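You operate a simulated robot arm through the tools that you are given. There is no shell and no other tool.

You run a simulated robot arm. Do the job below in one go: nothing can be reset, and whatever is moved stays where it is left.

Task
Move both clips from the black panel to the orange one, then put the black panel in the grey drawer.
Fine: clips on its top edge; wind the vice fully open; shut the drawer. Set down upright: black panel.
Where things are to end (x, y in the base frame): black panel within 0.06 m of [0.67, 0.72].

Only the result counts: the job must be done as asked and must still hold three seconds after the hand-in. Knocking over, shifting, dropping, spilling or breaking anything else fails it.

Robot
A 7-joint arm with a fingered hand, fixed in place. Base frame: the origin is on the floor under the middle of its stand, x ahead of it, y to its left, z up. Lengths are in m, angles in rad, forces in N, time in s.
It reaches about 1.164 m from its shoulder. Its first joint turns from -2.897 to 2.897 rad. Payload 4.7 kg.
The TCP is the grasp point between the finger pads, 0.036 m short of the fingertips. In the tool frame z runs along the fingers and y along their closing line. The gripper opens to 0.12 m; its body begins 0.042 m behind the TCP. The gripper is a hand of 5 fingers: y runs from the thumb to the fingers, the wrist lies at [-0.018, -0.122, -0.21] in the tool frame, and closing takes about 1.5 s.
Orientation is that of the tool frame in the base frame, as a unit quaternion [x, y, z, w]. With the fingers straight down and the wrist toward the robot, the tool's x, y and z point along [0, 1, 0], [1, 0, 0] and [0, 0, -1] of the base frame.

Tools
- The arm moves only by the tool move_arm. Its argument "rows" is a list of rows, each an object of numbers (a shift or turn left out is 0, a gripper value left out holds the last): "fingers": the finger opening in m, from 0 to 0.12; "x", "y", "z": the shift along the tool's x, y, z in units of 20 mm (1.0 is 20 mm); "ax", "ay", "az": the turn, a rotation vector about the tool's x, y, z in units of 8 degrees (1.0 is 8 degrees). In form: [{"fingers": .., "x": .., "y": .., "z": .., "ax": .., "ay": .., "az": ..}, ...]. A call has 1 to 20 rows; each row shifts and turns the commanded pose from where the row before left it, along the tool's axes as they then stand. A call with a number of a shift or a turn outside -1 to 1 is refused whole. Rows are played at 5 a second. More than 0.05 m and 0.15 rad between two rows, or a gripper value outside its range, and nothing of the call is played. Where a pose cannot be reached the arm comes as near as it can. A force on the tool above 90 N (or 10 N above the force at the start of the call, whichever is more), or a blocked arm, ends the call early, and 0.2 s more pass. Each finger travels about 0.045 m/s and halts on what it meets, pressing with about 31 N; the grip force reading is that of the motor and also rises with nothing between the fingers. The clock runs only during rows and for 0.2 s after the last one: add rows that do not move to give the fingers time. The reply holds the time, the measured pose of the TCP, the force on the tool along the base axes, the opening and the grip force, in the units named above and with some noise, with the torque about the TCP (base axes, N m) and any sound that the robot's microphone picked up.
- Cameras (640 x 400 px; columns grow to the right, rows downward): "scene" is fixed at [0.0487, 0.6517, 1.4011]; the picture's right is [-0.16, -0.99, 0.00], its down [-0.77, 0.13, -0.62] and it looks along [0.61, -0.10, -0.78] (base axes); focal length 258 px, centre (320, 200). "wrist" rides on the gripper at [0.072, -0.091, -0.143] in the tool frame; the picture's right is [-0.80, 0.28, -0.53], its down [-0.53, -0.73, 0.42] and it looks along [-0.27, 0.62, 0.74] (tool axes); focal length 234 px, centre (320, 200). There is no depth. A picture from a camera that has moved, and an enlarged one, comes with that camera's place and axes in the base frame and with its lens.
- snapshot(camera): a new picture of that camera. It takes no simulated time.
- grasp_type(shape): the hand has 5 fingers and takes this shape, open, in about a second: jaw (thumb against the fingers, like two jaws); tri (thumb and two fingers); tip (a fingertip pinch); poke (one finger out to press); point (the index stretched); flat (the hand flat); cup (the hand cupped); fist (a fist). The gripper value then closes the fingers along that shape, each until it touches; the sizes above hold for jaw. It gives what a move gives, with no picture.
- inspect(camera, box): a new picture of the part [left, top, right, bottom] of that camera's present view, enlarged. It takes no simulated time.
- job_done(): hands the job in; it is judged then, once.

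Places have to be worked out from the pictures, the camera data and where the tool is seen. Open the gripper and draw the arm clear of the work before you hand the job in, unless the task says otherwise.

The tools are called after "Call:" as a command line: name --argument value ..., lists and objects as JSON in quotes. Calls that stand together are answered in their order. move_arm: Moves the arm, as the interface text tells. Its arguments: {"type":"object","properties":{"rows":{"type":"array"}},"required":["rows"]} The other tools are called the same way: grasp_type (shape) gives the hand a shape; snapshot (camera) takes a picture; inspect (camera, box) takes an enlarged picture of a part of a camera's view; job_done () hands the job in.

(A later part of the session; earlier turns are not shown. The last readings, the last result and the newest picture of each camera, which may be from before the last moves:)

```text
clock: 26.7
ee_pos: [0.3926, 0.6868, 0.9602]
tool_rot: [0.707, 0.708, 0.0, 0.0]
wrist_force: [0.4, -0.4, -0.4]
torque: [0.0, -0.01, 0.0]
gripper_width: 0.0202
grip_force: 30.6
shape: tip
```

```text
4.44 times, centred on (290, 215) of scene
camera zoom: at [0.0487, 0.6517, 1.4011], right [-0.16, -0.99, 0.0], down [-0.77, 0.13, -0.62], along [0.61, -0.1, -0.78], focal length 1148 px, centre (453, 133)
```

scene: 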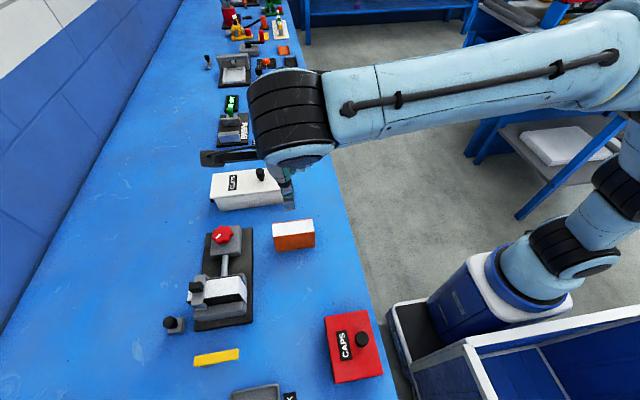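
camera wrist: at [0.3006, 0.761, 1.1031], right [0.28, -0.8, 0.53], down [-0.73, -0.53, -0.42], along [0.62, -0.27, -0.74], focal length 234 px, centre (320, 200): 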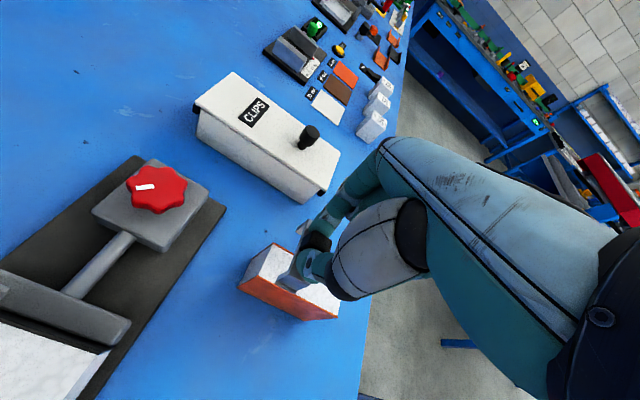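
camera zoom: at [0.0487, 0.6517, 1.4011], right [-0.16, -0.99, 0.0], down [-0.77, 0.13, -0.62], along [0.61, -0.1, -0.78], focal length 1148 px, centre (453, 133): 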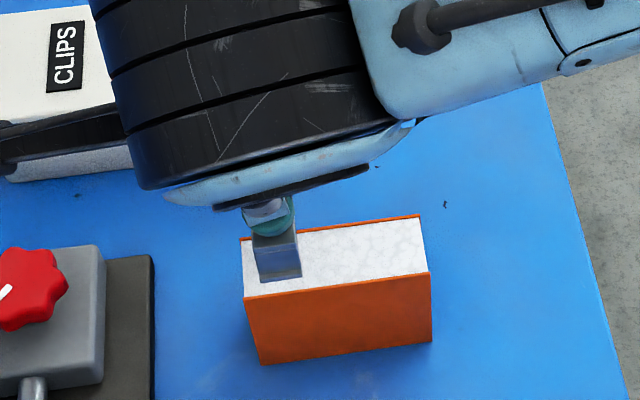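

The scene view shows the clip's leg hovering above the panel, well inside its +y end. I'll descend to just above the panel's top edge, where leg bottoms and panel edges can be compared directly.

Call:
move_arm --rows '[{"z": 0.5}, {"z": 0.5}, {"z": 0.3}, {}]'

Call:
inspect --camera "wrist" --box '[220, 190, 348, 270]'

Call:
inspect --camera "scene" --box '[250, 200, 330, 250]'

```text
clock: 27.7
ee_pos: [0.3925, 0.6868, 0.9379]
tool_rot: [0.707, 0.707, 0.0, -0.001]
wrist_force: [-0.7, -1.0, 4.6]
torque: [0.05, 0.09, -0.01]
gripper_width: 0.0199
grip_force: 30.9
shape: tip
```

```text
5.00 times, centred on (284, 230) of wrist
camera zoom: at [0.3007, 0.76, 1.0796], right [0.28, -0.8, 0.52], down [-0.73, -0.53, -0.43], along [0.62, -0.27, -0.74], focal length 1171 px, centre (500, 50)
```

zoom: 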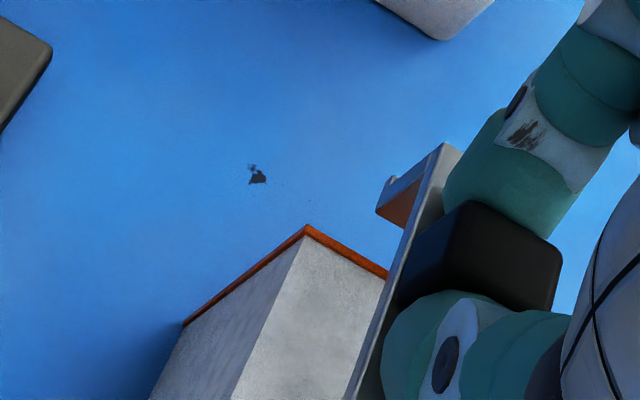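

```text
8.00 times, centred on (290, 225) of scene
camera zoom: at [0.0487, 0.6517, 1.4011], right [-0.16, -0.99, 0.0], down [-0.77, 0.13, -0.62], along [0.61, -0.1, -0.78], focal length 2066 px, centre (560, 0)
```

zoom: 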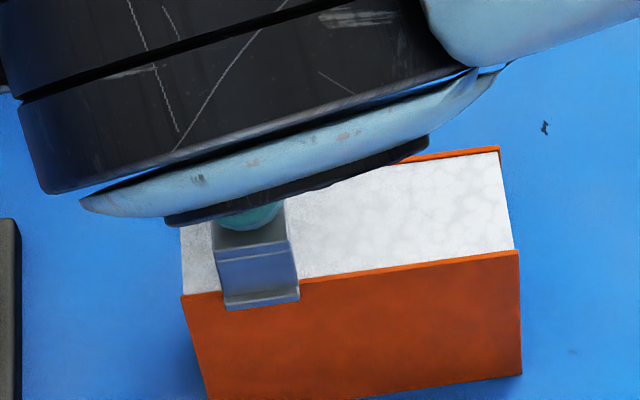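

A light contact (4.6 N, torque pointing to the −x side) says the −x leg has landed on the panel's −x top edge, so the clip is about 4 mm too far in +x. I'll lift a little, shift −x by 4 mm and come down again gently.

Call:
move_arm --rows '[{"z": -0.5}, {"y": -0.2}, {}, {"z": 0.25}, {"z": 0.25}, {"z": 0.2}, {}]'

Call:
inspect --camera "wrist" --box '[220, 190, 348, 270]'

Call:
inspect --camera "scene" --box '[250, 200, 330, 250]'

```text
clock: 29.3
ee_pos: [0.3877, 0.6879, 0.9324]
tool_rot: [0.707, 0.707, 0.0, 0.0]
wrist_force: [0.3, -0.5, -0.7]
torque: [0.01, -0.01, 0.0]
gripper_width: 0.02
grip_force: 30.8
shape: tip
```

```text
5.00 times, centred on (284, 230) of wrist
camera zoom: at [0.2958, 0.7608, 1.0746], right [0.28, -0.8, 0.53], down [-0.73, -0.53, -0.42], along [0.62, -0.27, -0.74], focal length 1171 px, centre (500, 50)
```

zoom: 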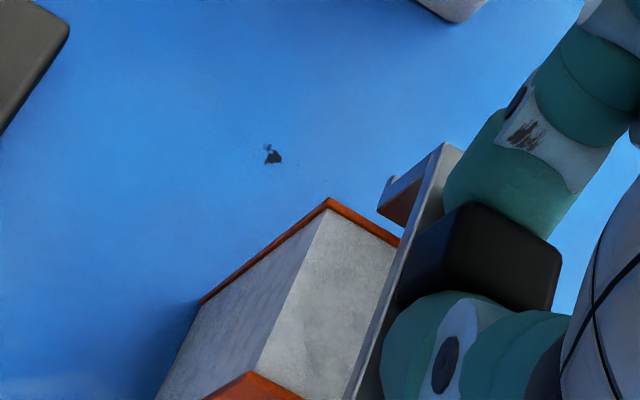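

```text
8.00 times, centred on (290, 225) of scene
camera zoom: at [0.0487, 0.6517, 1.4011], right [-0.16, -0.99, 0.0], down [-0.77, 0.13, -0.62], along [0.61, -0.1, -0.78], focal length 2066 px, centre (560, 0)
```

zoom: 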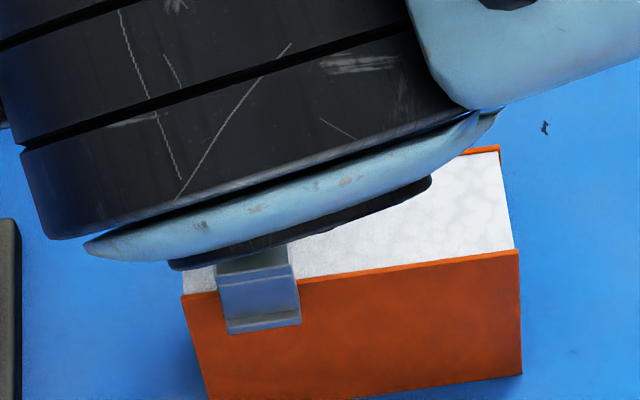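

The leg now passes the edge freely (no force at z 0.932) and the panel hasn't moved. I'll keep lowering in small steps until the strap seats.

Call:
move_arm --rows '[{"z": 0.25}, {"z": 0.25}, {"z": 0.25}, {}]'

Call:
inspect --camera "wrist" --box '[220, 190, 348, 270]'

Call:
inspect --camera "scene" --box '[250, 200, 330, 250]'

```text
clock: 30.3
ee_pos: [0.3886, 0.6864, 0.9187]
tool_rot: [0.707, 0.707, 0.0, 0.0]
wrist_force: [0.0, -0.3, 0.2]
torque: [0.0, 0.01, 0.03]
gripper_width: 0.0202
grip_force: 30.8
shape: tip
```

```text
5.00 times, centred on (284, 230) of wrist
camera zoom: at [0.2966, 0.7601, 1.0605], right [0.28, -0.8, 0.53], down [-0.73, -0.53, -0.42], along [0.62, -0.27, -0.74], focal length 1171 px, centre (500, 50)
```

zoom: 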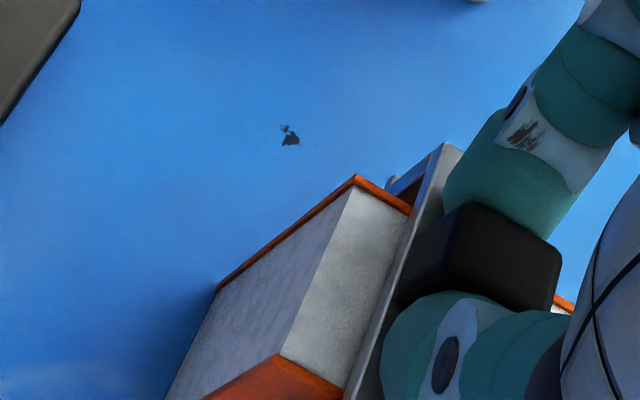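

```text
8.00 times, centred on (290, 225) of scene
camera zoom: at [0.0487, 0.6517, 1.4011], right [-0.16, -0.99, 0.0], down [-0.77, 0.13, -0.62], along [0.61, -0.1, -0.78], focal length 2066 px, centre (560, 0)
```

zoom: 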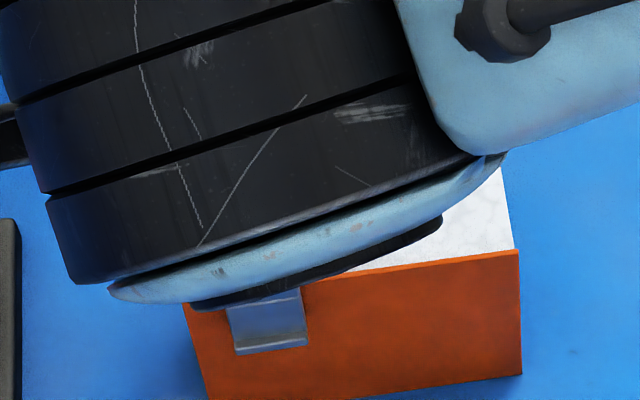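

Both legs straddle the panel with no force. Continuing down in small steps to find the seat.

Call:
move_arm --rows '[{"z": 0.15}, {"z": 0.15}, {}]'

```text
clock: 31.1
ee_pos: [0.3881, 0.6871, 0.9157]
tool_rot: [0.707, 0.707, 0.002, -0.002]
wrist_force: [-1.1, 0.8, 27.3]
torque: [0.07, -0.15, -0.04]
gripper_width: 0.0208
grip_force: 31.4
shape: tip
```

The strap is seated (27 N straight up at z≈0.916). I'll relieve the press by 3 mm, open the pinch, and rise clear.

Call:
move_arm --rows '[{"z": -0.15}, {}, {"fingers": 0.06}, {}, {}, {}, {}, {"z": -0.5}, {"z": -0.8}, {"z": -0.8}, {"z": -0.8}, {}]'

Call:
inspect --camera "wrist" --box '[200, 190, 360, 290]'

Call:
inspect --camera "scene" --box '[250, 200, 330, 250]'

```text
clock: 33.7
ee_pos: [0.389, 0.687, 0.9729]
tool_rot: [0.707, 0.707, 0.0, 0.0]
wrist_force: [0.1, 0.2, 0.0]
torque: [-0.01, 0.05, 0.0]
gripper_width: 0.0597
grip_force: 0.1
shape: tip
```

```text
4.00 times, centred on (280, 240) of wrist
camera zoom: at [0.297, 0.7609, 1.116], right [0.28, -0.8, 0.53], down [-0.73, -0.53, -0.42], along [0.62, -0.27, -0.74], focal length 937 px, centre (480, 40)
```

zoom: 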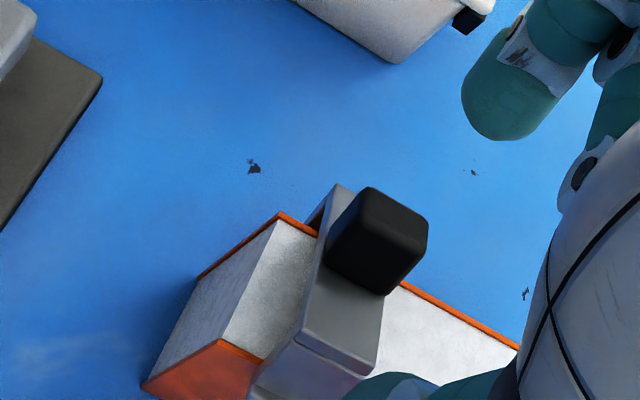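

```text
8.00 times, centred on (290, 225) of scene
camera zoom: at [0.0487, 0.6517, 1.4011], right [-0.16, -0.99, 0.0], down [-0.77, 0.13, -0.62], along [0.61, -0.1, -0.78], focal length 2066 px, centre (560, 0)
```

zoom: 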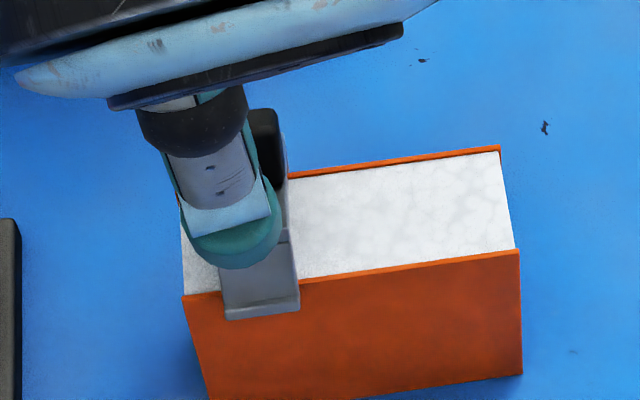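

The first clip sits properly on the orange panel's top edge and the panel is unmoved. Now I'll rise and go over to the second clip's tab at about (0.264, 0.858).

Call:
move_arm --rows '[{"z": -0.8}, {"z": -0.8}, {"z": -0.8}, {"x": 0.948, "y": -0.69}, {"x": 0.948, "y": -0.69}, {"x": 0.948, "y": -0.69}, {"x": 0.948, "y": -0.69}, {"x": 0.948, "y": -0.69}, {"x": 0.948, "y": -0.69}, {"x": 0.948, "y": -0.69}, {"x": 0.948, "y": -0.69}, {"x": 0.948, "y": -0.69}, {"z": 0.8}, {"z": 0.8}, {}]'

Call:
snapshot --camera "wrist"

Call:
inspect --camera "wrist" --box '[220, 200, 348, 280]'

```text
clock: 36.9
ee_pos: [0.2634, 0.8497, 0.9848]
tool_rot: [0.706, 0.708, 0.001, 0.0]
wrist_force: [-0.1, 0.2, 0.1]
torque: [0.02, 0.01, -0.04]
gripper_width: 0.0598
grip_force: 0.0
shape: tip
out of reach, approached as far as the arm can: row 12
```

```text
taken
camera wrist: at [0.1722, 0.9231, 1.1265], right [0.28, -0.8, 0.53], down [-0.73, -0.53, -0.42], along [0.62, -0.27, -0.74], focal length 234 px, centre (320, 200)
```

wrist: 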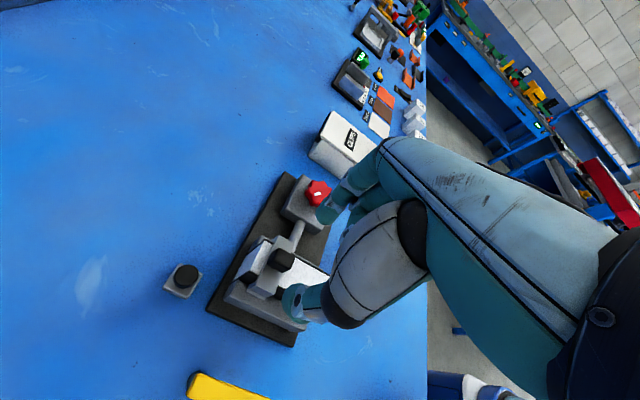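

```text
5.00 times, centred on (284, 240) of wrist
camera zoom: at [0.1722, 0.9231, 1.1265], right [0.28, -0.8, 0.53], down [-0.73, -0.53, -0.42], along [0.62, -0.27, -0.74], focal length 1171 px, centre (500, 0)
```

zoom: 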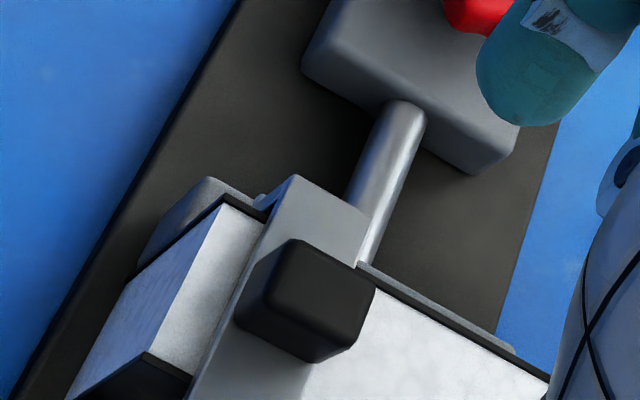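

The second tab shows at the expected place, but the arm stopped at y≈0.850 because the target was just out of reach at that height. I'll try again from this lower height with a small +y shift.

Call:
move_arm --rows '[{"x": 0.2}, {"x": 0.2}, {}]'

```text
clock: 37.7
ee_pos: [0.2642, 0.8567, 0.984]
tool_rot: [0.707, 0.707, 0.0, 0.0]
wrist_force: [-0.3, 0.3, -0.1]
torque: [-0.01, -0.02, 0.02]
gripper_width: 0.0597
grip_force: 0.0
shape: tip
```

Now it reached (0.264, 0.857, 0.984), and the far tab's centre works out at (0.264, 0.858). I'll descend to the same grip height as before and close.

Call:
move_arm --rows '[{"x": 0.06, "y": 0.03, "z": 0.8}, {"z": 0.8}, {"z": 0.6}, {"z": 0.4}, {}, {}]'

Call:
inspect --camera "wrist" --box '[240, 180, 400, 320]'

```text
clock: 39.1
ee_pos: [0.2645, 0.8557, 0.9329]
tool_rot: [0.707, 0.707, -0.001, 0.0]
wrist_force: [-0.6, -0.3, 0.1]
torque: [0.0, 0.01, -0.04]
gripper_width: 0.0597
grip_force: 0.1
shape: tip
```

```text
2.86 times, centred on (320, 250) of wrist
camera zoom: at [0.1725, 0.9306, 1.0743], right [0.28, -0.8, 0.53], down [-0.73, -0.53, -0.42], along [0.62, -0.27, -0.74], focal length 669 px, centre (320, 57)
```

zoom: 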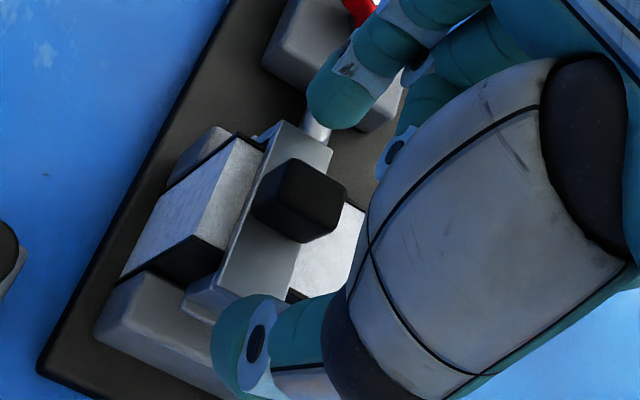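

Thumb and index straddle the tab at the right height. Closing, then a slow straight lift.

Call:
move_arm --rows '[{"fingers": 0.0}, {}, {}, {}, {}, {}, {}, {"z": -0.3}, {"z": -0.4}, {"z": -0.5}, {"z": -0.5}, {"z": -0.5}, {"z": -0.5}, {}]'

Call:
inspect --camera "wrist" --box '[240, 180, 400, 320]'

```text
clock: 42.1
ee_pos: [0.263, 0.858, 0.9859]
tool_rot: [0.706, 0.708, 0.0, 0.0]
wrist_force: [0.0, -0.1, -1.1]
torque: [-0.02, 0.0, 0.02]
gripper_width: 0.0106
grip_force: 31.3
shape: tip
```

```text
2.86 times, centred on (320, 250) of wrist
camera zoom: at [0.1719, 0.9308, 1.1284], right [0.28, -0.8, 0.53], down [-0.73, -0.53, -0.42], along [0.62, -0.27, -0.74], focal length 669 px, centre (320, 57)
```

zoom: 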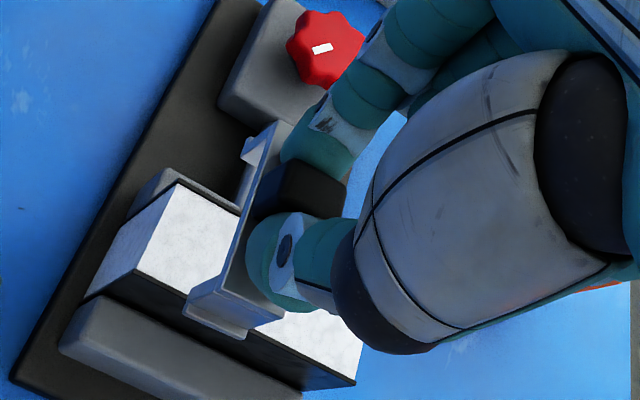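

The second clip is free and held, though at a smaller opening than the first, so its offset in the hand may differ. I'll zoom to measure where it sits relative to the TCP.

Call:
inspect --camera "wrist" --box '[270, 190, 350, 240]'

Call:
inspect --camera "wrist" --box '[250, 210, 378, 290]'

```text
8.00 times, centred on (310, 215) of wrist
camera zoom: at [0.1719, 0.9308, 1.1284], right [0.28, -0.8, 0.53], down [-0.73, -0.53, -0.42], along [0.62, -0.27, -0.74], focal length 1873 px, centre (400, 80)
```

zoom: 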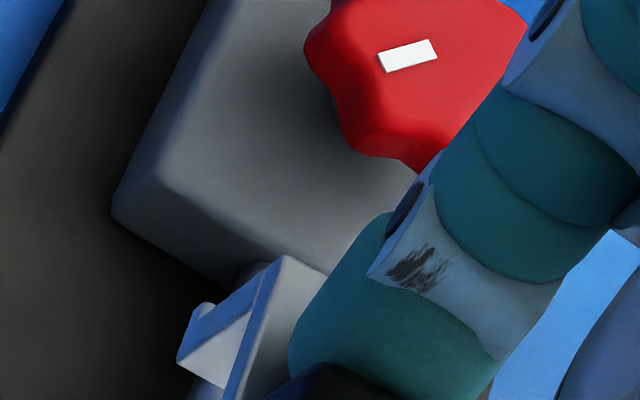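

```text
5.00 times, centred on (314, 250) of wrist
camera zoom: at [0.1719, 0.9308, 1.1284], right [0.28, -0.8, 0.53], down [-0.73, -0.53, -0.42], along [0.62, -0.27, -0.74], focal length 1171 px, centre (350, -50)
```

zoom: 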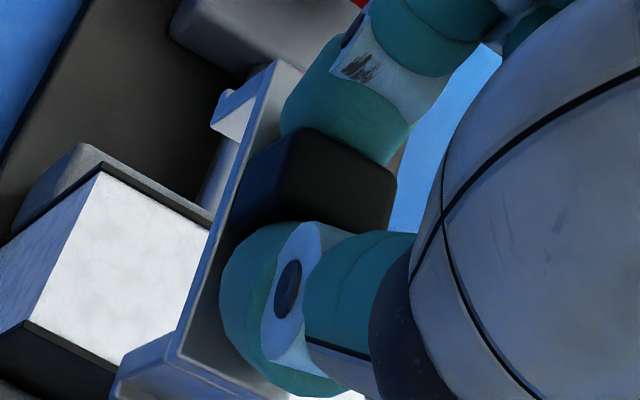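

The second clip's centre is about 1 mm in −x of the TCP (the first was 3.5 mm in +x, and seated with its centre at x≈0.392). So I'll aim the TCP at x≈0.394, y≈0.629 for it, approaching high and stopping above the panel.

Call:
move_arm --rows '[{"x": -0.954, "y": 0.546, "z": -0.7}, {"x": -0.954, "y": 0.546, "z": -0.7}, {"x": -0.954, "y": 0.546, "z": -0.7}, {"x": -0.954, "y": 0.546}, {"x": -0.954, "y": 0.546}, {"x": -0.954, "y": 0.546}, {"x": -0.954, "y": 0.546}, {"x": -0.954, "y": 0.546}, {"x": -0.954, "y": 0.546}, {"x": -0.954, "y": 0.546}, {"x": -0.954, "y": 0.546}, {"x": -0.954, "y": 0.546}, {"z": 0.9}, {"z": 0.9}, {"z": 0.9}, {}, {}]'

Call:
snapshot --camera "wrist"

Call:
inspect --camera "wrist" --box '[220, 190, 348, 270]'

Call:
inspect --camera "scene" --box '[230, 170, 350, 260]'

```text
clock: 45.7
ee_pos: [0.3966, 0.6269, 0.9734]
tool_rot: [0.707, 0.707, 0.0, 0.0]
wrist_force: [-0.5, -0.4, 0.5]
torque: [0.01, -0.03, -0.02]
gripper_width: 0.0107
grip_force: 31.3
shape: tip
```

```text
taken
camera wrist: at [0.3042, 0.7012, 1.1156], right [0.28, -0.8, 0.53], down [-0.73, -0.53, -0.42], along [0.62, -0.27, -0.74], focal length 234 px, centre (320, 200)
```

wrist: 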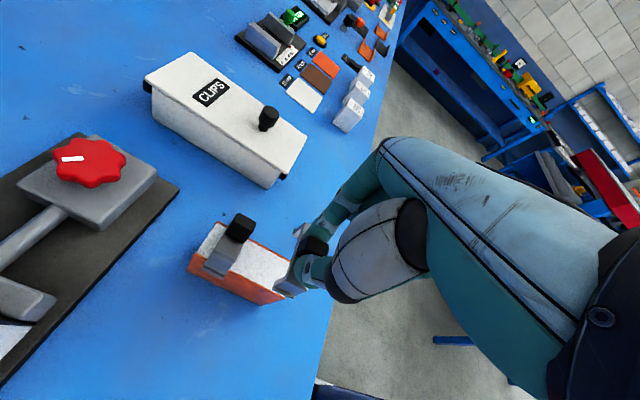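

```text
5.00 times, centred on (284, 230) of wrist
camera zoom: at [0.3042, 0.7012, 1.1156], right [0.28, -0.8, 0.53], down [-0.73, -0.53, -0.42], along [0.62, -0.27, -0.74], focal length 1171 px, centre (500, 50)
```

zoom: 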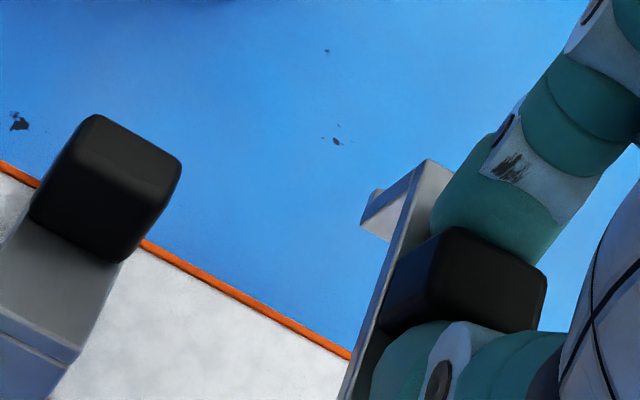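

```text
4.44 times, centred on (290, 215) of scene
camera zoom: at [0.0487, 0.6517, 1.4011], right [-0.16, -0.99, 0.0], down [-0.77, 0.13, -0.62], along [0.61, -0.1, -0.78], focal length 1148 px, centre (453, 133)
```

zoom: 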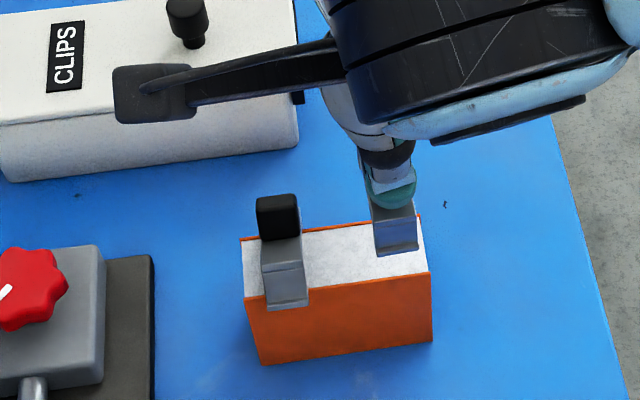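

The first clip sits well on the panel and the second hovers near the low-y end. I'll shift it to x≈0.394, y≈0.634 (a bit more inboard) and come down to just above the edge.

Call:
move_arm --rows '[{"x": 0.35, "y": -0.13}, {}, {"z": 0.5}, {"z": 0.5}, {"z": 0.35}, {}]'

Call:
inspect --camera "wrist" --box '[220, 190, 348, 270]'

Call:
inspect --camera "scene" --box '[250, 200, 330, 250]'

```text
clock: 47.1
ee_pos: [0.3941, 0.6355, 0.9462]
tool_rot: [0.707, 0.707, 0.0, 0.0]
wrist_force: [-0.5, -0.1, -0.7]
torque: [0.01, 0.03, 0.01]
gripper_width: 0.0108
grip_force: 30.5
shape: tip
```

```text
5.00 times, centred on (284, 230) of wrist
camera zoom: at [0.3016, 0.7084, 1.0877], right [0.28, -0.8, 0.53], down [-0.73, -0.53, -0.42], along [0.62, -0.27, -0.74], focal length 1171 px, centre (500, 50)
```

zoom: 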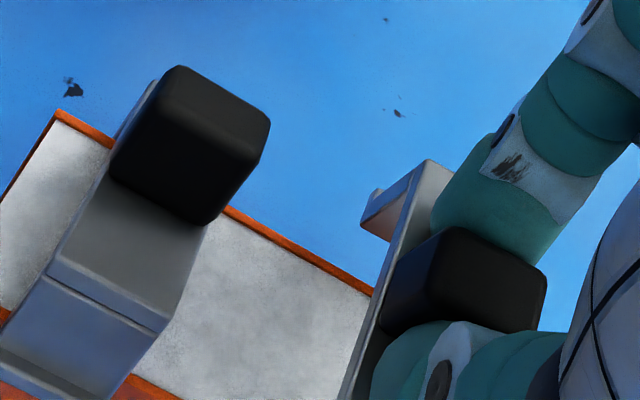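

```text
8.00 times, centred on (290, 225) of scene
camera zoom: at [0.0487, 0.6517, 1.4011], right [-0.16, -0.99, 0.0], down [-0.77, 0.13, -0.62], along [0.61, -0.1, -0.78], focal length 2066 px, centre (560, 0)
```

zoom: 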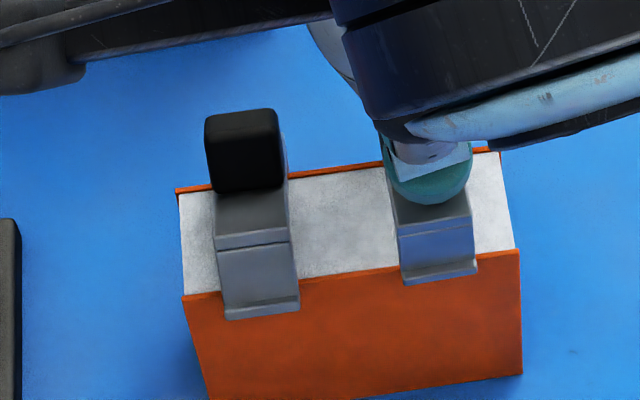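

Aligned so far with no contact. Continuing down in small steps, watching for edge contact.

Call:
move_arm --rows '[{"z": 0.25}, {"z": 0.25}, {"z": 0.2}, {}]'

Call:
inspect --camera "scene" --box '[250, 200, 330, 250]'

Call:
inspect --camera "wrist" --box '[220, 190, 348, 270]'

```text
clock: 48.1
ee_pos: [0.3935, 0.6355, 0.932]
tool_rot: [0.707, 0.707, 0.0, 0.0]
wrist_force: [0.1, 0.1, -0.7]
torque: [0.0, -0.02, -0.01]
gripper_width: 0.0106
grip_force: 31.1
shape: tip
```

```text
8.00 times, centred on (290, 225) of scene
camera zoom: at [0.0487, 0.6517, 1.4011], right [-0.16, -0.99, 0.0], down [-0.77, 0.13, -0.62], along [0.61, -0.1, -0.78], focal length 2066 px, centre (560, 0)
```

zoom: 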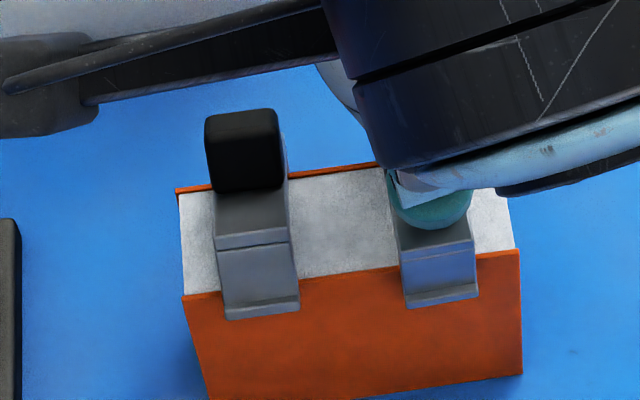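

```text
5.00 times, centred on (284, 230) of wrist
camera zoom: at [0.3014, 0.7083, 1.0746], right [0.28, -0.8, 0.53], down [-0.73, -0.53, -0.42], along [0.62, -0.27, -0.74], focal length 1171 px, centre (500, 50)
```

zoom: 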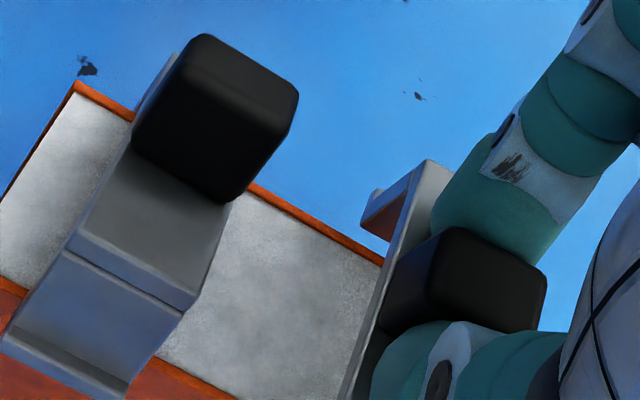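

Still free of contact with both legs passing the edges. Lowering the rest of the way to the seat.

Call:
move_arm --rows '[{"z": 0.25}, {"z": 0.2}, {"z": 0.15}, {}]'

```text
clock: 49.1
ee_pos: [0.3933, 0.6347, 0.9203]
tool_rot: [0.706, 0.708, 0.0, 0.0]
wrist_force: [0.4, 0.2, 0.5]
torque: [0.04, 0.0, 0.0]
gripper_width: 0.0106
grip_force: 31.0
shape: tip
```

Call:
move_arm --rows '[{"z": 0.12}, {"z": 0.1}, {}]'

```text
clock: 49.9
ee_pos: [0.3936, 0.6353, 0.9173]
tool_rot: [0.707, 0.707, 0.0, -0.001]
wrist_force: [-0.8, 0.4, 3.1]
torque: [-0.01, -0.05, 0.02]
gripper_width: 0.0106
grip_force: 31.3
shape: tip
```

A gentle 3 N contact at z 0.917 means the strap has just seated. I'll open the pinch and rise clear, then look.

Call:
move_arm --rows '[{"fingers": 0.06}, {}, {}, {}, {}, {"z": -0.3}, {"z": -0.7}, {"z": -0.8}, {"z": -0.8}, {"z": -0.8}, {"z": -0.8}, {}]'

Call:
snapshot --camera "wrist"

Call:
inspect --camera "scene" --box '[250, 200, 330, 250]'

Call:
inspect --camera "wrist" --box '[180, 190, 340, 290]'

```text
clock: 52.5
ee_pos: [0.3917, 0.6342, 1.0019]
tool_rot: [0.706, 0.708, 0.0, 0.0]
wrist_force: [0.6, 0.1, -0.6]
torque: [0.02, 0.0, -0.03]
gripper_width: 0.0594
grip_force: 0.0
shape: tip
```

```text
taken
camera wrist: at [0.2991, 0.7081, 1.1424], right [0.28, -0.8, 0.53], down [-0.73, -0.53, -0.42], along [0.62, -0.27, -0.74], focal length 234 px, centre (320, 200)
```

wrist: 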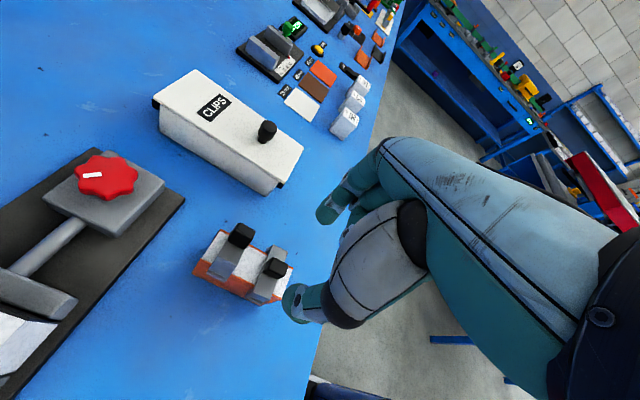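

```text
8.00 times, centred on (290, 225) of scene
camera zoom: at [0.0487, 0.6517, 1.4011], right [-0.16, -0.99, 0.0], down [-0.77, 0.13, -0.62], along [0.61, -0.1, -0.78], focal length 2066 px, centre (560, 0)
```

zoom: 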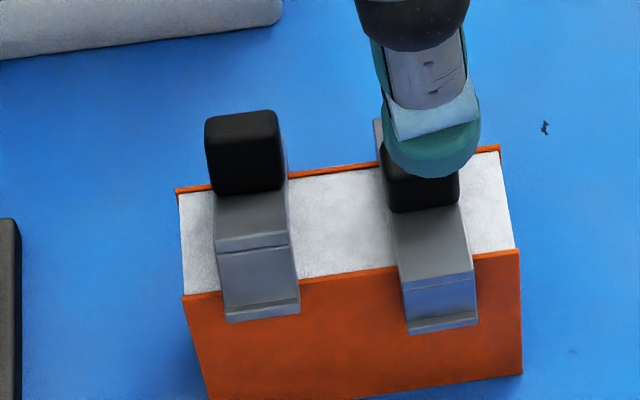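

```text
4.00 times, centred on (260, 240) of wrist
camera zoom: at [0.2991, 0.7081, 1.1424], right [0.28, -0.8, 0.53], down [-0.73, -0.53, -0.42], along [0.62, -0.27, -0.74], focal length 937 px, centre (560, 40)
```

zoom: 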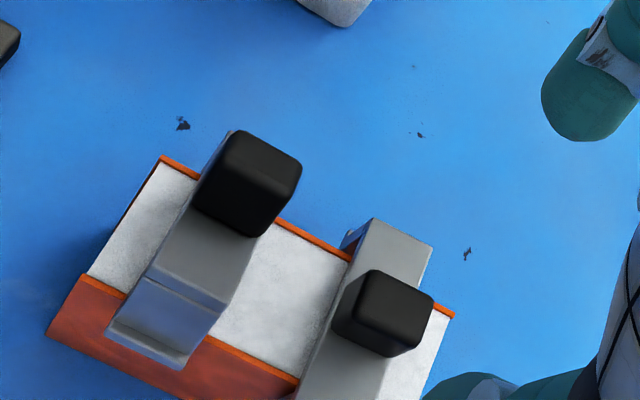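

The second clip is fully seated, but compared with it the first one looks pitched: its −x end seems to ride high. I'll zoom in on it from both cameras before correcting it.

Call:
inspect --camera "scene" --box '[268, 208, 316, 238]'

Call:
inspect --camera "wrist" --box '[188, 215, 300, 305]'

```text
13.33 times, centred on (292, 223) of scene
camera zoom: at [0.0487, 0.6517, 1.4011], right [-0.16, -0.99, 0.0], down [-0.77, 0.13, -0.62], along [0.61, -0.1, -0.78], focal length 3444 px, centre (693, -107)
```

zoom: 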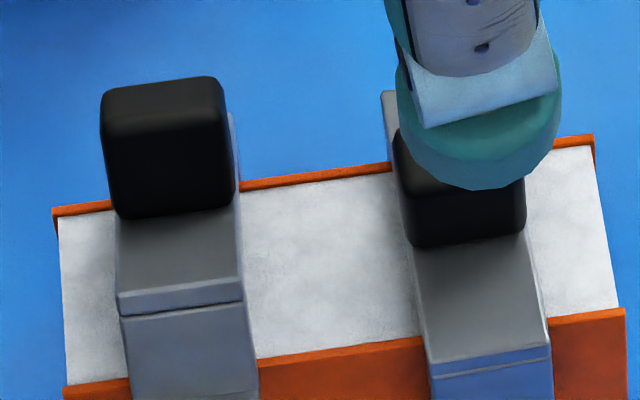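

```text
4.44 times, centred on (244, 260) of wrist
camera zoom: at [0.2991, 0.7081, 1.1424], right [0.28, -0.8, 0.53], down [-0.73, -0.53, -0.42], along [0.62, -0.27, -0.74], focal length 1041 px, centre (658, -67)
```

zoom: 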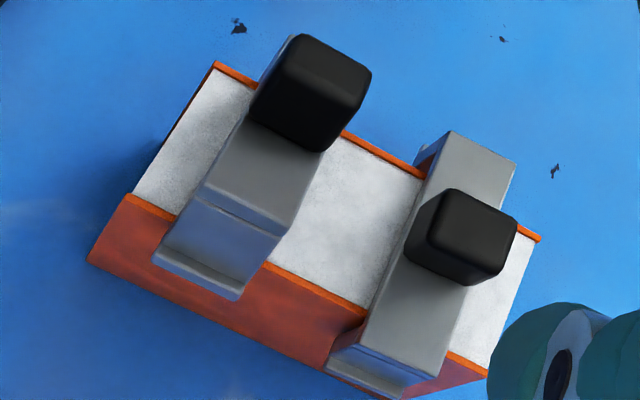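

The first clip is pitched about 28°: its −x strap end is at z≈0.91 instead of 0.88, so it isn't seated on that side. I'll use the open thumb as a presser: put it over the strap's raised −x end at (0.375, 0.688), with the index clear on the +x side, and check before pressing.

Call:
move_arm --rows '[{"x": 0.9, "y": 0.45}, {"x": 0.9, "y": 0.45}, {"x": 0.9, "y": 0.44}, {}, {"z": 0.7}, {"z": 0.7}, {"z": 0.5}, {}]'

Call:
snapshot --camera "wrist"

Call:
inspect --camera "wrist" --box '[220, 190, 380, 290]'

Call:
inspect --camera "scene" --box '[250, 200, 330, 250]'

```text
clock: 54.3
ee_pos: [0.4177, 0.6891, 0.9615]
tool_rot: [0.707, 0.707, 0.001, 0.0]
wrist_force: [-0.3, -1.2, -0.4]
torque: [-0.03, -0.04, 0.0]
gripper_width: 0.0597
grip_force: 0.0
shape: tip
```

```text
taken
camera wrist: at [0.3275, 0.7625, 1.1039], right [0.28, -0.8, 0.53], down [-0.73, -0.53, -0.42], along [0.62, -0.27, -0.74], focal length 234 px, centre (320, 200)
```

wrist: 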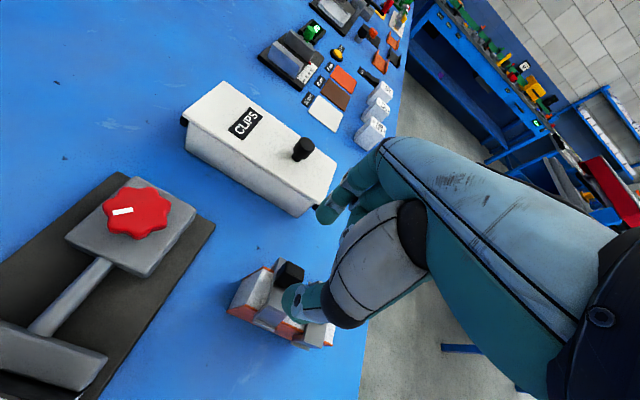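

```text
4.00 times, centred on (300, 240) of wrist
camera zoom: at [0.3275, 0.7625, 1.1039], right [0.28, -0.8, 0.53], down [-0.73, -0.53, -0.42], along [0.62, -0.27, -0.74], focal length 937 px, centre (400, 40)
```

zoom: 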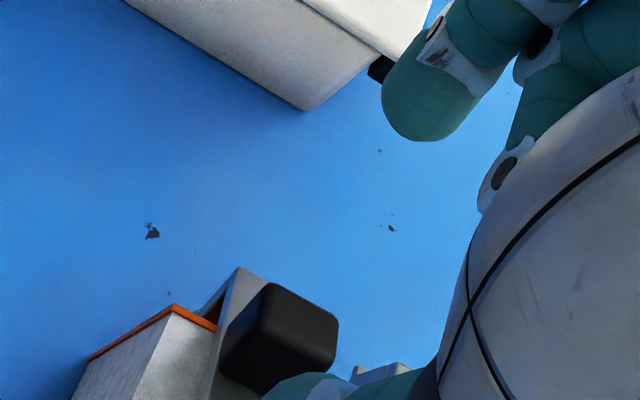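

```text
8.00 times, centred on (290, 225) of scene
camera zoom: at [0.0487, 0.6517, 1.4011], right [-0.16, -0.99, 0.0], down [-0.77, 0.13, -0.62], along [0.61, -0.1, -0.78], focal length 2066 px, centre (560, 0)
```

zoom: 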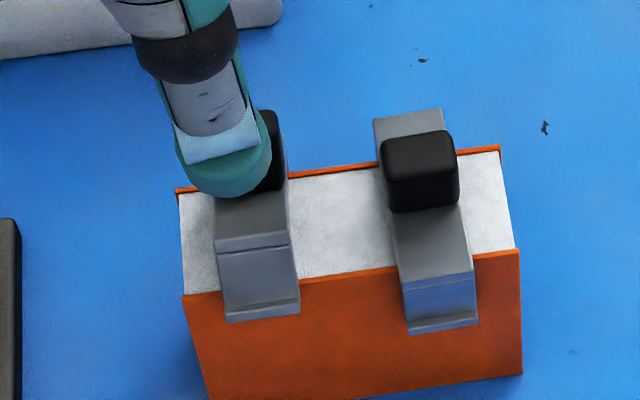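

The thumb sits over the raised strap end but about 6 mm too far in +y. I'll shift −y 6 mm and come down in small steps, reading the force.

Call:
move_arm --rows '[{"x": -0.3}, {"z": 0.4}, {"z": 0.4}, {"z": 0.3}, {}]'

Call:
inspect --camera "scene" --box '[250, 200, 330, 250]'

```text
clock: 55.5
ee_pos: [0.419, 0.683, 0.941]
tool_rot: [0.708, 0.706, 0.0, 0.0]
wrist_force: [-0.1, -0.8, 0.0]
torque: [0.0, 0.03, 0.06]
gripper_width: 0.0593
grip_force: 0.1
shape: tip
```

```text
8.00 times, centred on (290, 225) of scene
camera zoom: at [0.0487, 0.6517, 1.4011], right [-0.16, -0.99, 0.0], down [-0.77, 0.13, -0.62], along [0.61, -0.1, -0.78], focal length 2066 px, centre (560, 0)
```

zoom: 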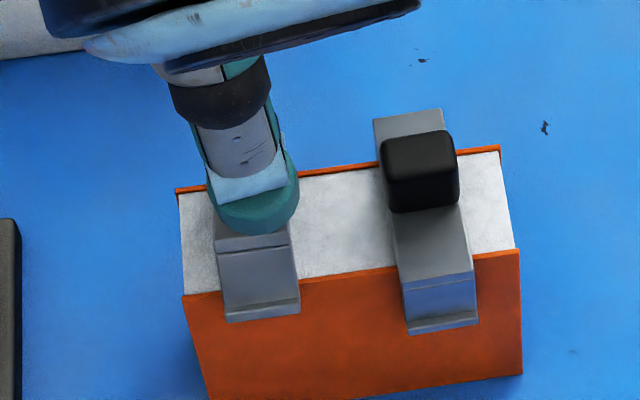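

The thumb is now centred over the strap's raised end, still without contact. Lowering a further 8 mm in small steps.

Call:
move_arm --rows '[{"z": 0.15}, {"z": 0.15}, {"z": 0.1}, {}]'

Call:
inspect --camera "scene" --box '[250, 200, 330, 250]'

```text
clock: 56.5
ee_pos: [0.4208, 0.6839, 0.9326]
tool_rot: [0.707, 0.707, -0.001, 0.0]
wrist_force: [0.8, 0.2, 0.5]
torque: [0.02, 0.02, -0.04]
gripper_width: 0.0595
grip_force: 0.0
shape: tip
```

```text
8.00 times, centred on (290, 225) of scene
camera zoom: at [0.0487, 0.6517, 1.4011], right [-0.16, -0.99, 0.0], down [-0.77, 0.13, -0.62], along [0.61, -0.1, -0.78], focal length 2066 px, centre (560, 0)
```

zoom: 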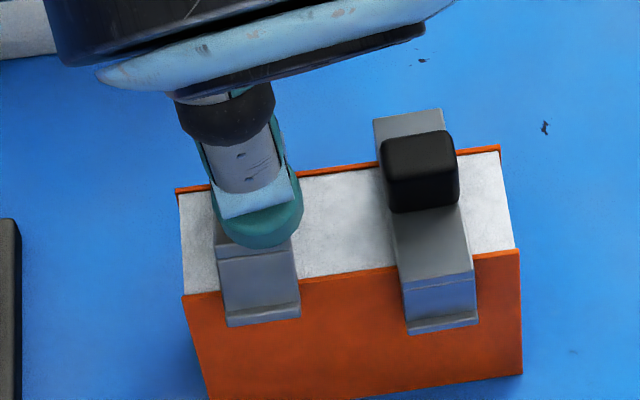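

Slight contact; the clip's leg edge seems to be moving down already. I'll press on in small steps, nudging 2 mm toward −x to stay off the tab.

Call:
move_arm --rows '[{"y": -0.1}, {"z": 0.15}, {"z": 0.15}, {"z": 0.1}, {}]'

Call:
inspect --camera "scene" --box '[250, 200, 330, 250]'

```text
clock: 57.7
ee_pos: [0.4171, 0.6822, 0.9241]
tool_rot: [0.707, 0.708, 0.001, 0.0]
wrist_force: [-0.2, -0.2, 1.7]
torque: [0.01, 0.01, 0.02]
gripper_width: 0.06
grip_force: 0.0
shape: tip
```

```text
8.00 times, centred on (290, 225) of scene
camera zoom: at [0.0487, 0.6517, 1.4011], right [-0.16, -0.99, 0.0], down [-0.77, 0.13, -0.62], along [0.61, -0.1, -0.78], focal length 2066 px, centre (560, 0)
```

zoom: 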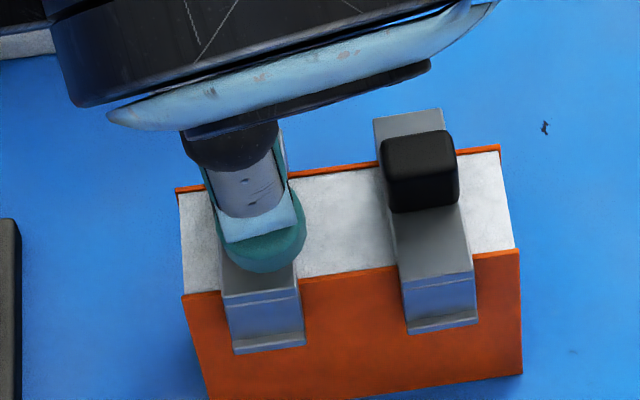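

The clip has rotated down nearly level with only ~2 N. A few more millimetres to seat it fully.

Call:
move_arm --rows '[{"z": 0.12}, {"z": 0.12}, {}]'

Call:
inspect --camera "scene" --box '[250, 200, 330, 250]'

```text
clock: 58.5
ee_pos: [0.4181, 0.6842, 0.919]
tool_rot: [0.707, 0.707, 0.0, 0.0]
wrist_force: [-0.4, -0.3, 0.5]
torque: [0.0, -0.01, 0.03]
gripper_width: 0.06
grip_force: 0.1
shape: tip
```

```text
8.00 times, centred on (290, 225) of scene
camera zoom: at [0.0487, 0.6517, 1.4011], right [-0.16, -0.99, 0.0], down [-0.77, 0.13, -0.62], along [0.61, -0.1, -0.78], focal length 2066 px, centre (560, 0)
```

zoom: 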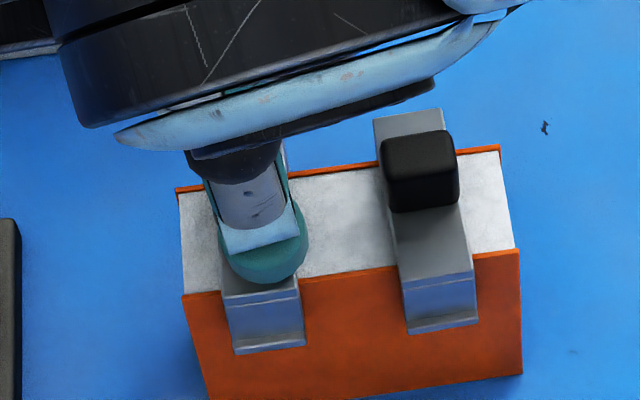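

The clip no longer moved while the thumb went 5 mm lower with almost no force, so it has dropped level. I'll rise clear and look.

Call:
move_arm --rows '[{"z": -0.5}, {"z": -0.8}, {"z": -0.8}, {"z": -0.9}, {"z": -0.9}, {"x": -0.9, "y": -0.4}, {"x": -0.9, "y": -0.4}, {"x": -0.9, "y": -0.4}, {}]'

Call:
inspect --camera "scene" --box '[250, 200, 330, 250]'

Call:
inspect --camera "wrist" --box '[180, 190, 340, 290]'

```text
clock: 60.5
ee_pos: [0.3945, 0.6286, 0.996]
tool_rot: [0.707, 0.707, 0.0, 0.001]
wrist_force: [-0.4, -0.4, -0.5]
torque: [0.0, 0.02, -0.05]
gripper_width: 0.0601
grip_force: 0.0
shape: tip
```

```text
8.00 times, centred on (290, 225) of scene
camera zoom: at [0.0487, 0.6517, 1.4011], right [-0.16, -0.99, 0.0], down [-0.77, 0.13, -0.62], along [0.61, -0.1, -0.78], focal length 2066 px, centre (560, 0)
```

zoom: 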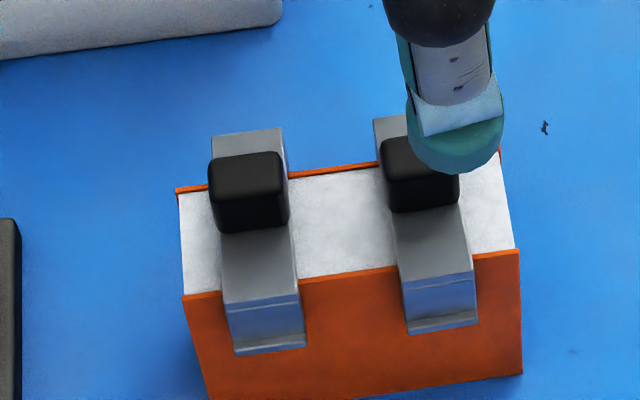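

```text
4.00 times, centred on (260, 240) of wrist
camera zoom: at [0.3026, 0.7017, 1.1385], right [0.28, -0.8, 0.53], down [-0.73, -0.53, -0.42], along [0.62, -0.27, -0.74], focal length 937 px, centre (560, 40)
```

zoom: 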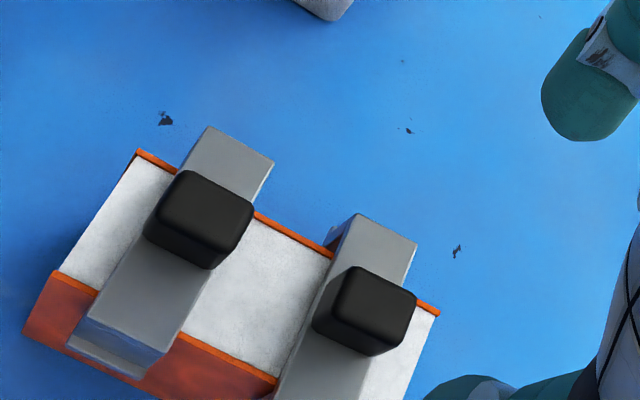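

Both clips are now level and fully seated on the orange panel. Next is the vice: I place the red knob's centre at about (0.408, 0.836) with its top near z 0.85; I'll hover above it.

Call:
move_arm --rows '[{"z": -0.8}, {"z": -0.8}, {"x": 0.943, "y": 0.061}, {"x": 0.943, "y": 0.061}, {"x": 0.943, "y": 0.061}, {"x": 0.943, "y": 0.061}, {"x": 0.943, "y": 0.061}, {"x": 0.943, "y": 0.061}, {"x": 0.943, "y": 0.061}, {"x": 0.943, "y": 0.061}, {"x": 0.943, "y": 0.061}, {"x": 0.943, "y": 0.061}, {"x": 0.943, "y": 0.061}, {}, {}]'

Call:
grasp_type --shape "tri"

Call:
snapshot --camera "wrist"

Call:
snapshot --camera "scene"

```text
clock: 63.7
ee_pos: [0.4079, 0.8365, 1.0294]
tool_rot: [0.707, 0.707, -0.001, 0.0]
wrist_force: [0.5, 0.7, 0.8]
torque: [-0.02, -0.03, 0.02]
gripper_width: 0.0596
grip_force: 0.0
shape: tip
```

```text
clock: 64.6
ee_pos: [0.4071, 0.8372, 1.0295]
tool_rot: [0.707, 0.707, 0.0, 0.0]
wrist_force: [0.2, -0.4, -0.1]
torque: [-0.01, 0.0, 0.01]
gripper_width: 0.1198
grip_force: 0.0
shape: tri
```

```text
taken
camera wrist: at [0.3162, 0.9101, 1.1711], right [0.28, -0.8, 0.53], down [-0.73, -0.53, -0.42], along [0.62, -0.27, -0.74], focal length 234 px, centre (320, 200)
```

wrist: 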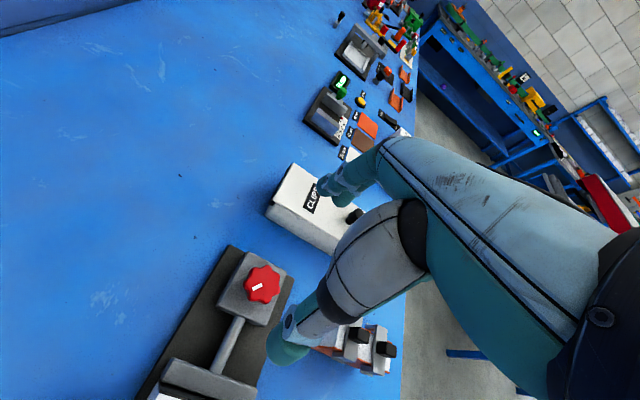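

```text
taken
```

scene: 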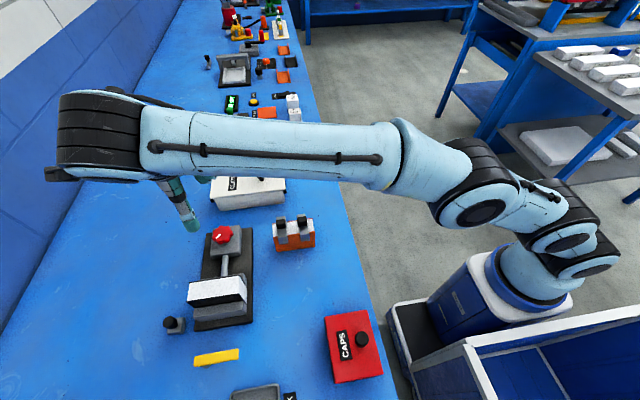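

The knob is in clear view. I'll zoom on it from both cameras to refine its centre and check the pointer mark.

Call:
inspect --camera "wrist" --box '[222, 250, 302, 310]'

Call:
inspect --camera "scene" --box '[190, 215, 254, 255]'

Call:
inspect --camera "scene" --box '[160, 215, 288, 335]'

```text
6.67 times, centred on (262, 280) of wrist
camera zoom: at [0.3162, 0.9101, 1.1711], right [0.28, -0.8, 0.53], down [-0.73, -0.53, -0.42], along [0.62, -0.27, -0.74], focal length 1561 px, centre (707, -333)
```

zoom: 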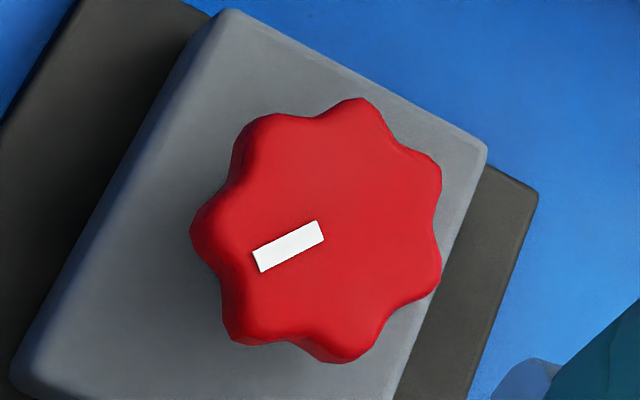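

```text
10.00 times, centred on (222, 235) of scene
camera zoom: at [0.0487, 0.6517, 1.4011], right [-0.16, -0.99, 0.0], down [-0.77, 0.13, -0.62], along [0.61, -0.1, -0.78], focal length 2583 px, centre (1300, -150)
```

zoom: 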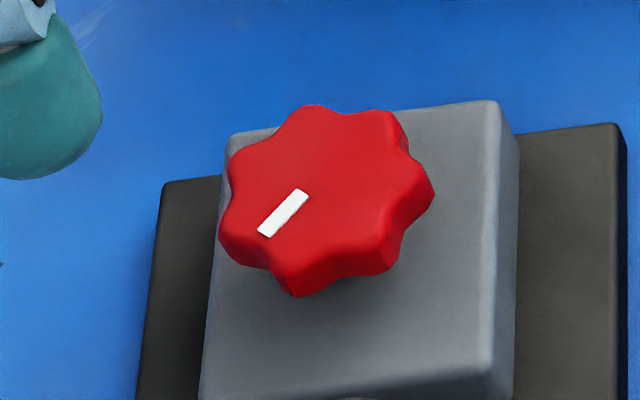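

```text
3.33 times, centred on (224, 275) of scene
camera zoom: at [0.0487, 0.6517, 1.4011], right [-0.16, -0.99, 0.0], down [-0.77, 0.13, -0.62], along [0.61, -0.1, -0.78], focal length 861 px, centre (640, -50)
```

zoom: 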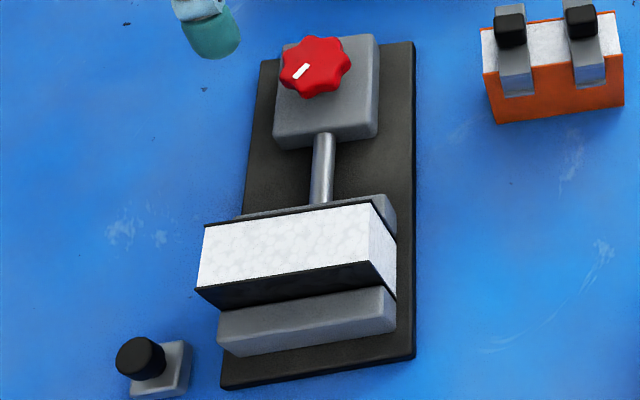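

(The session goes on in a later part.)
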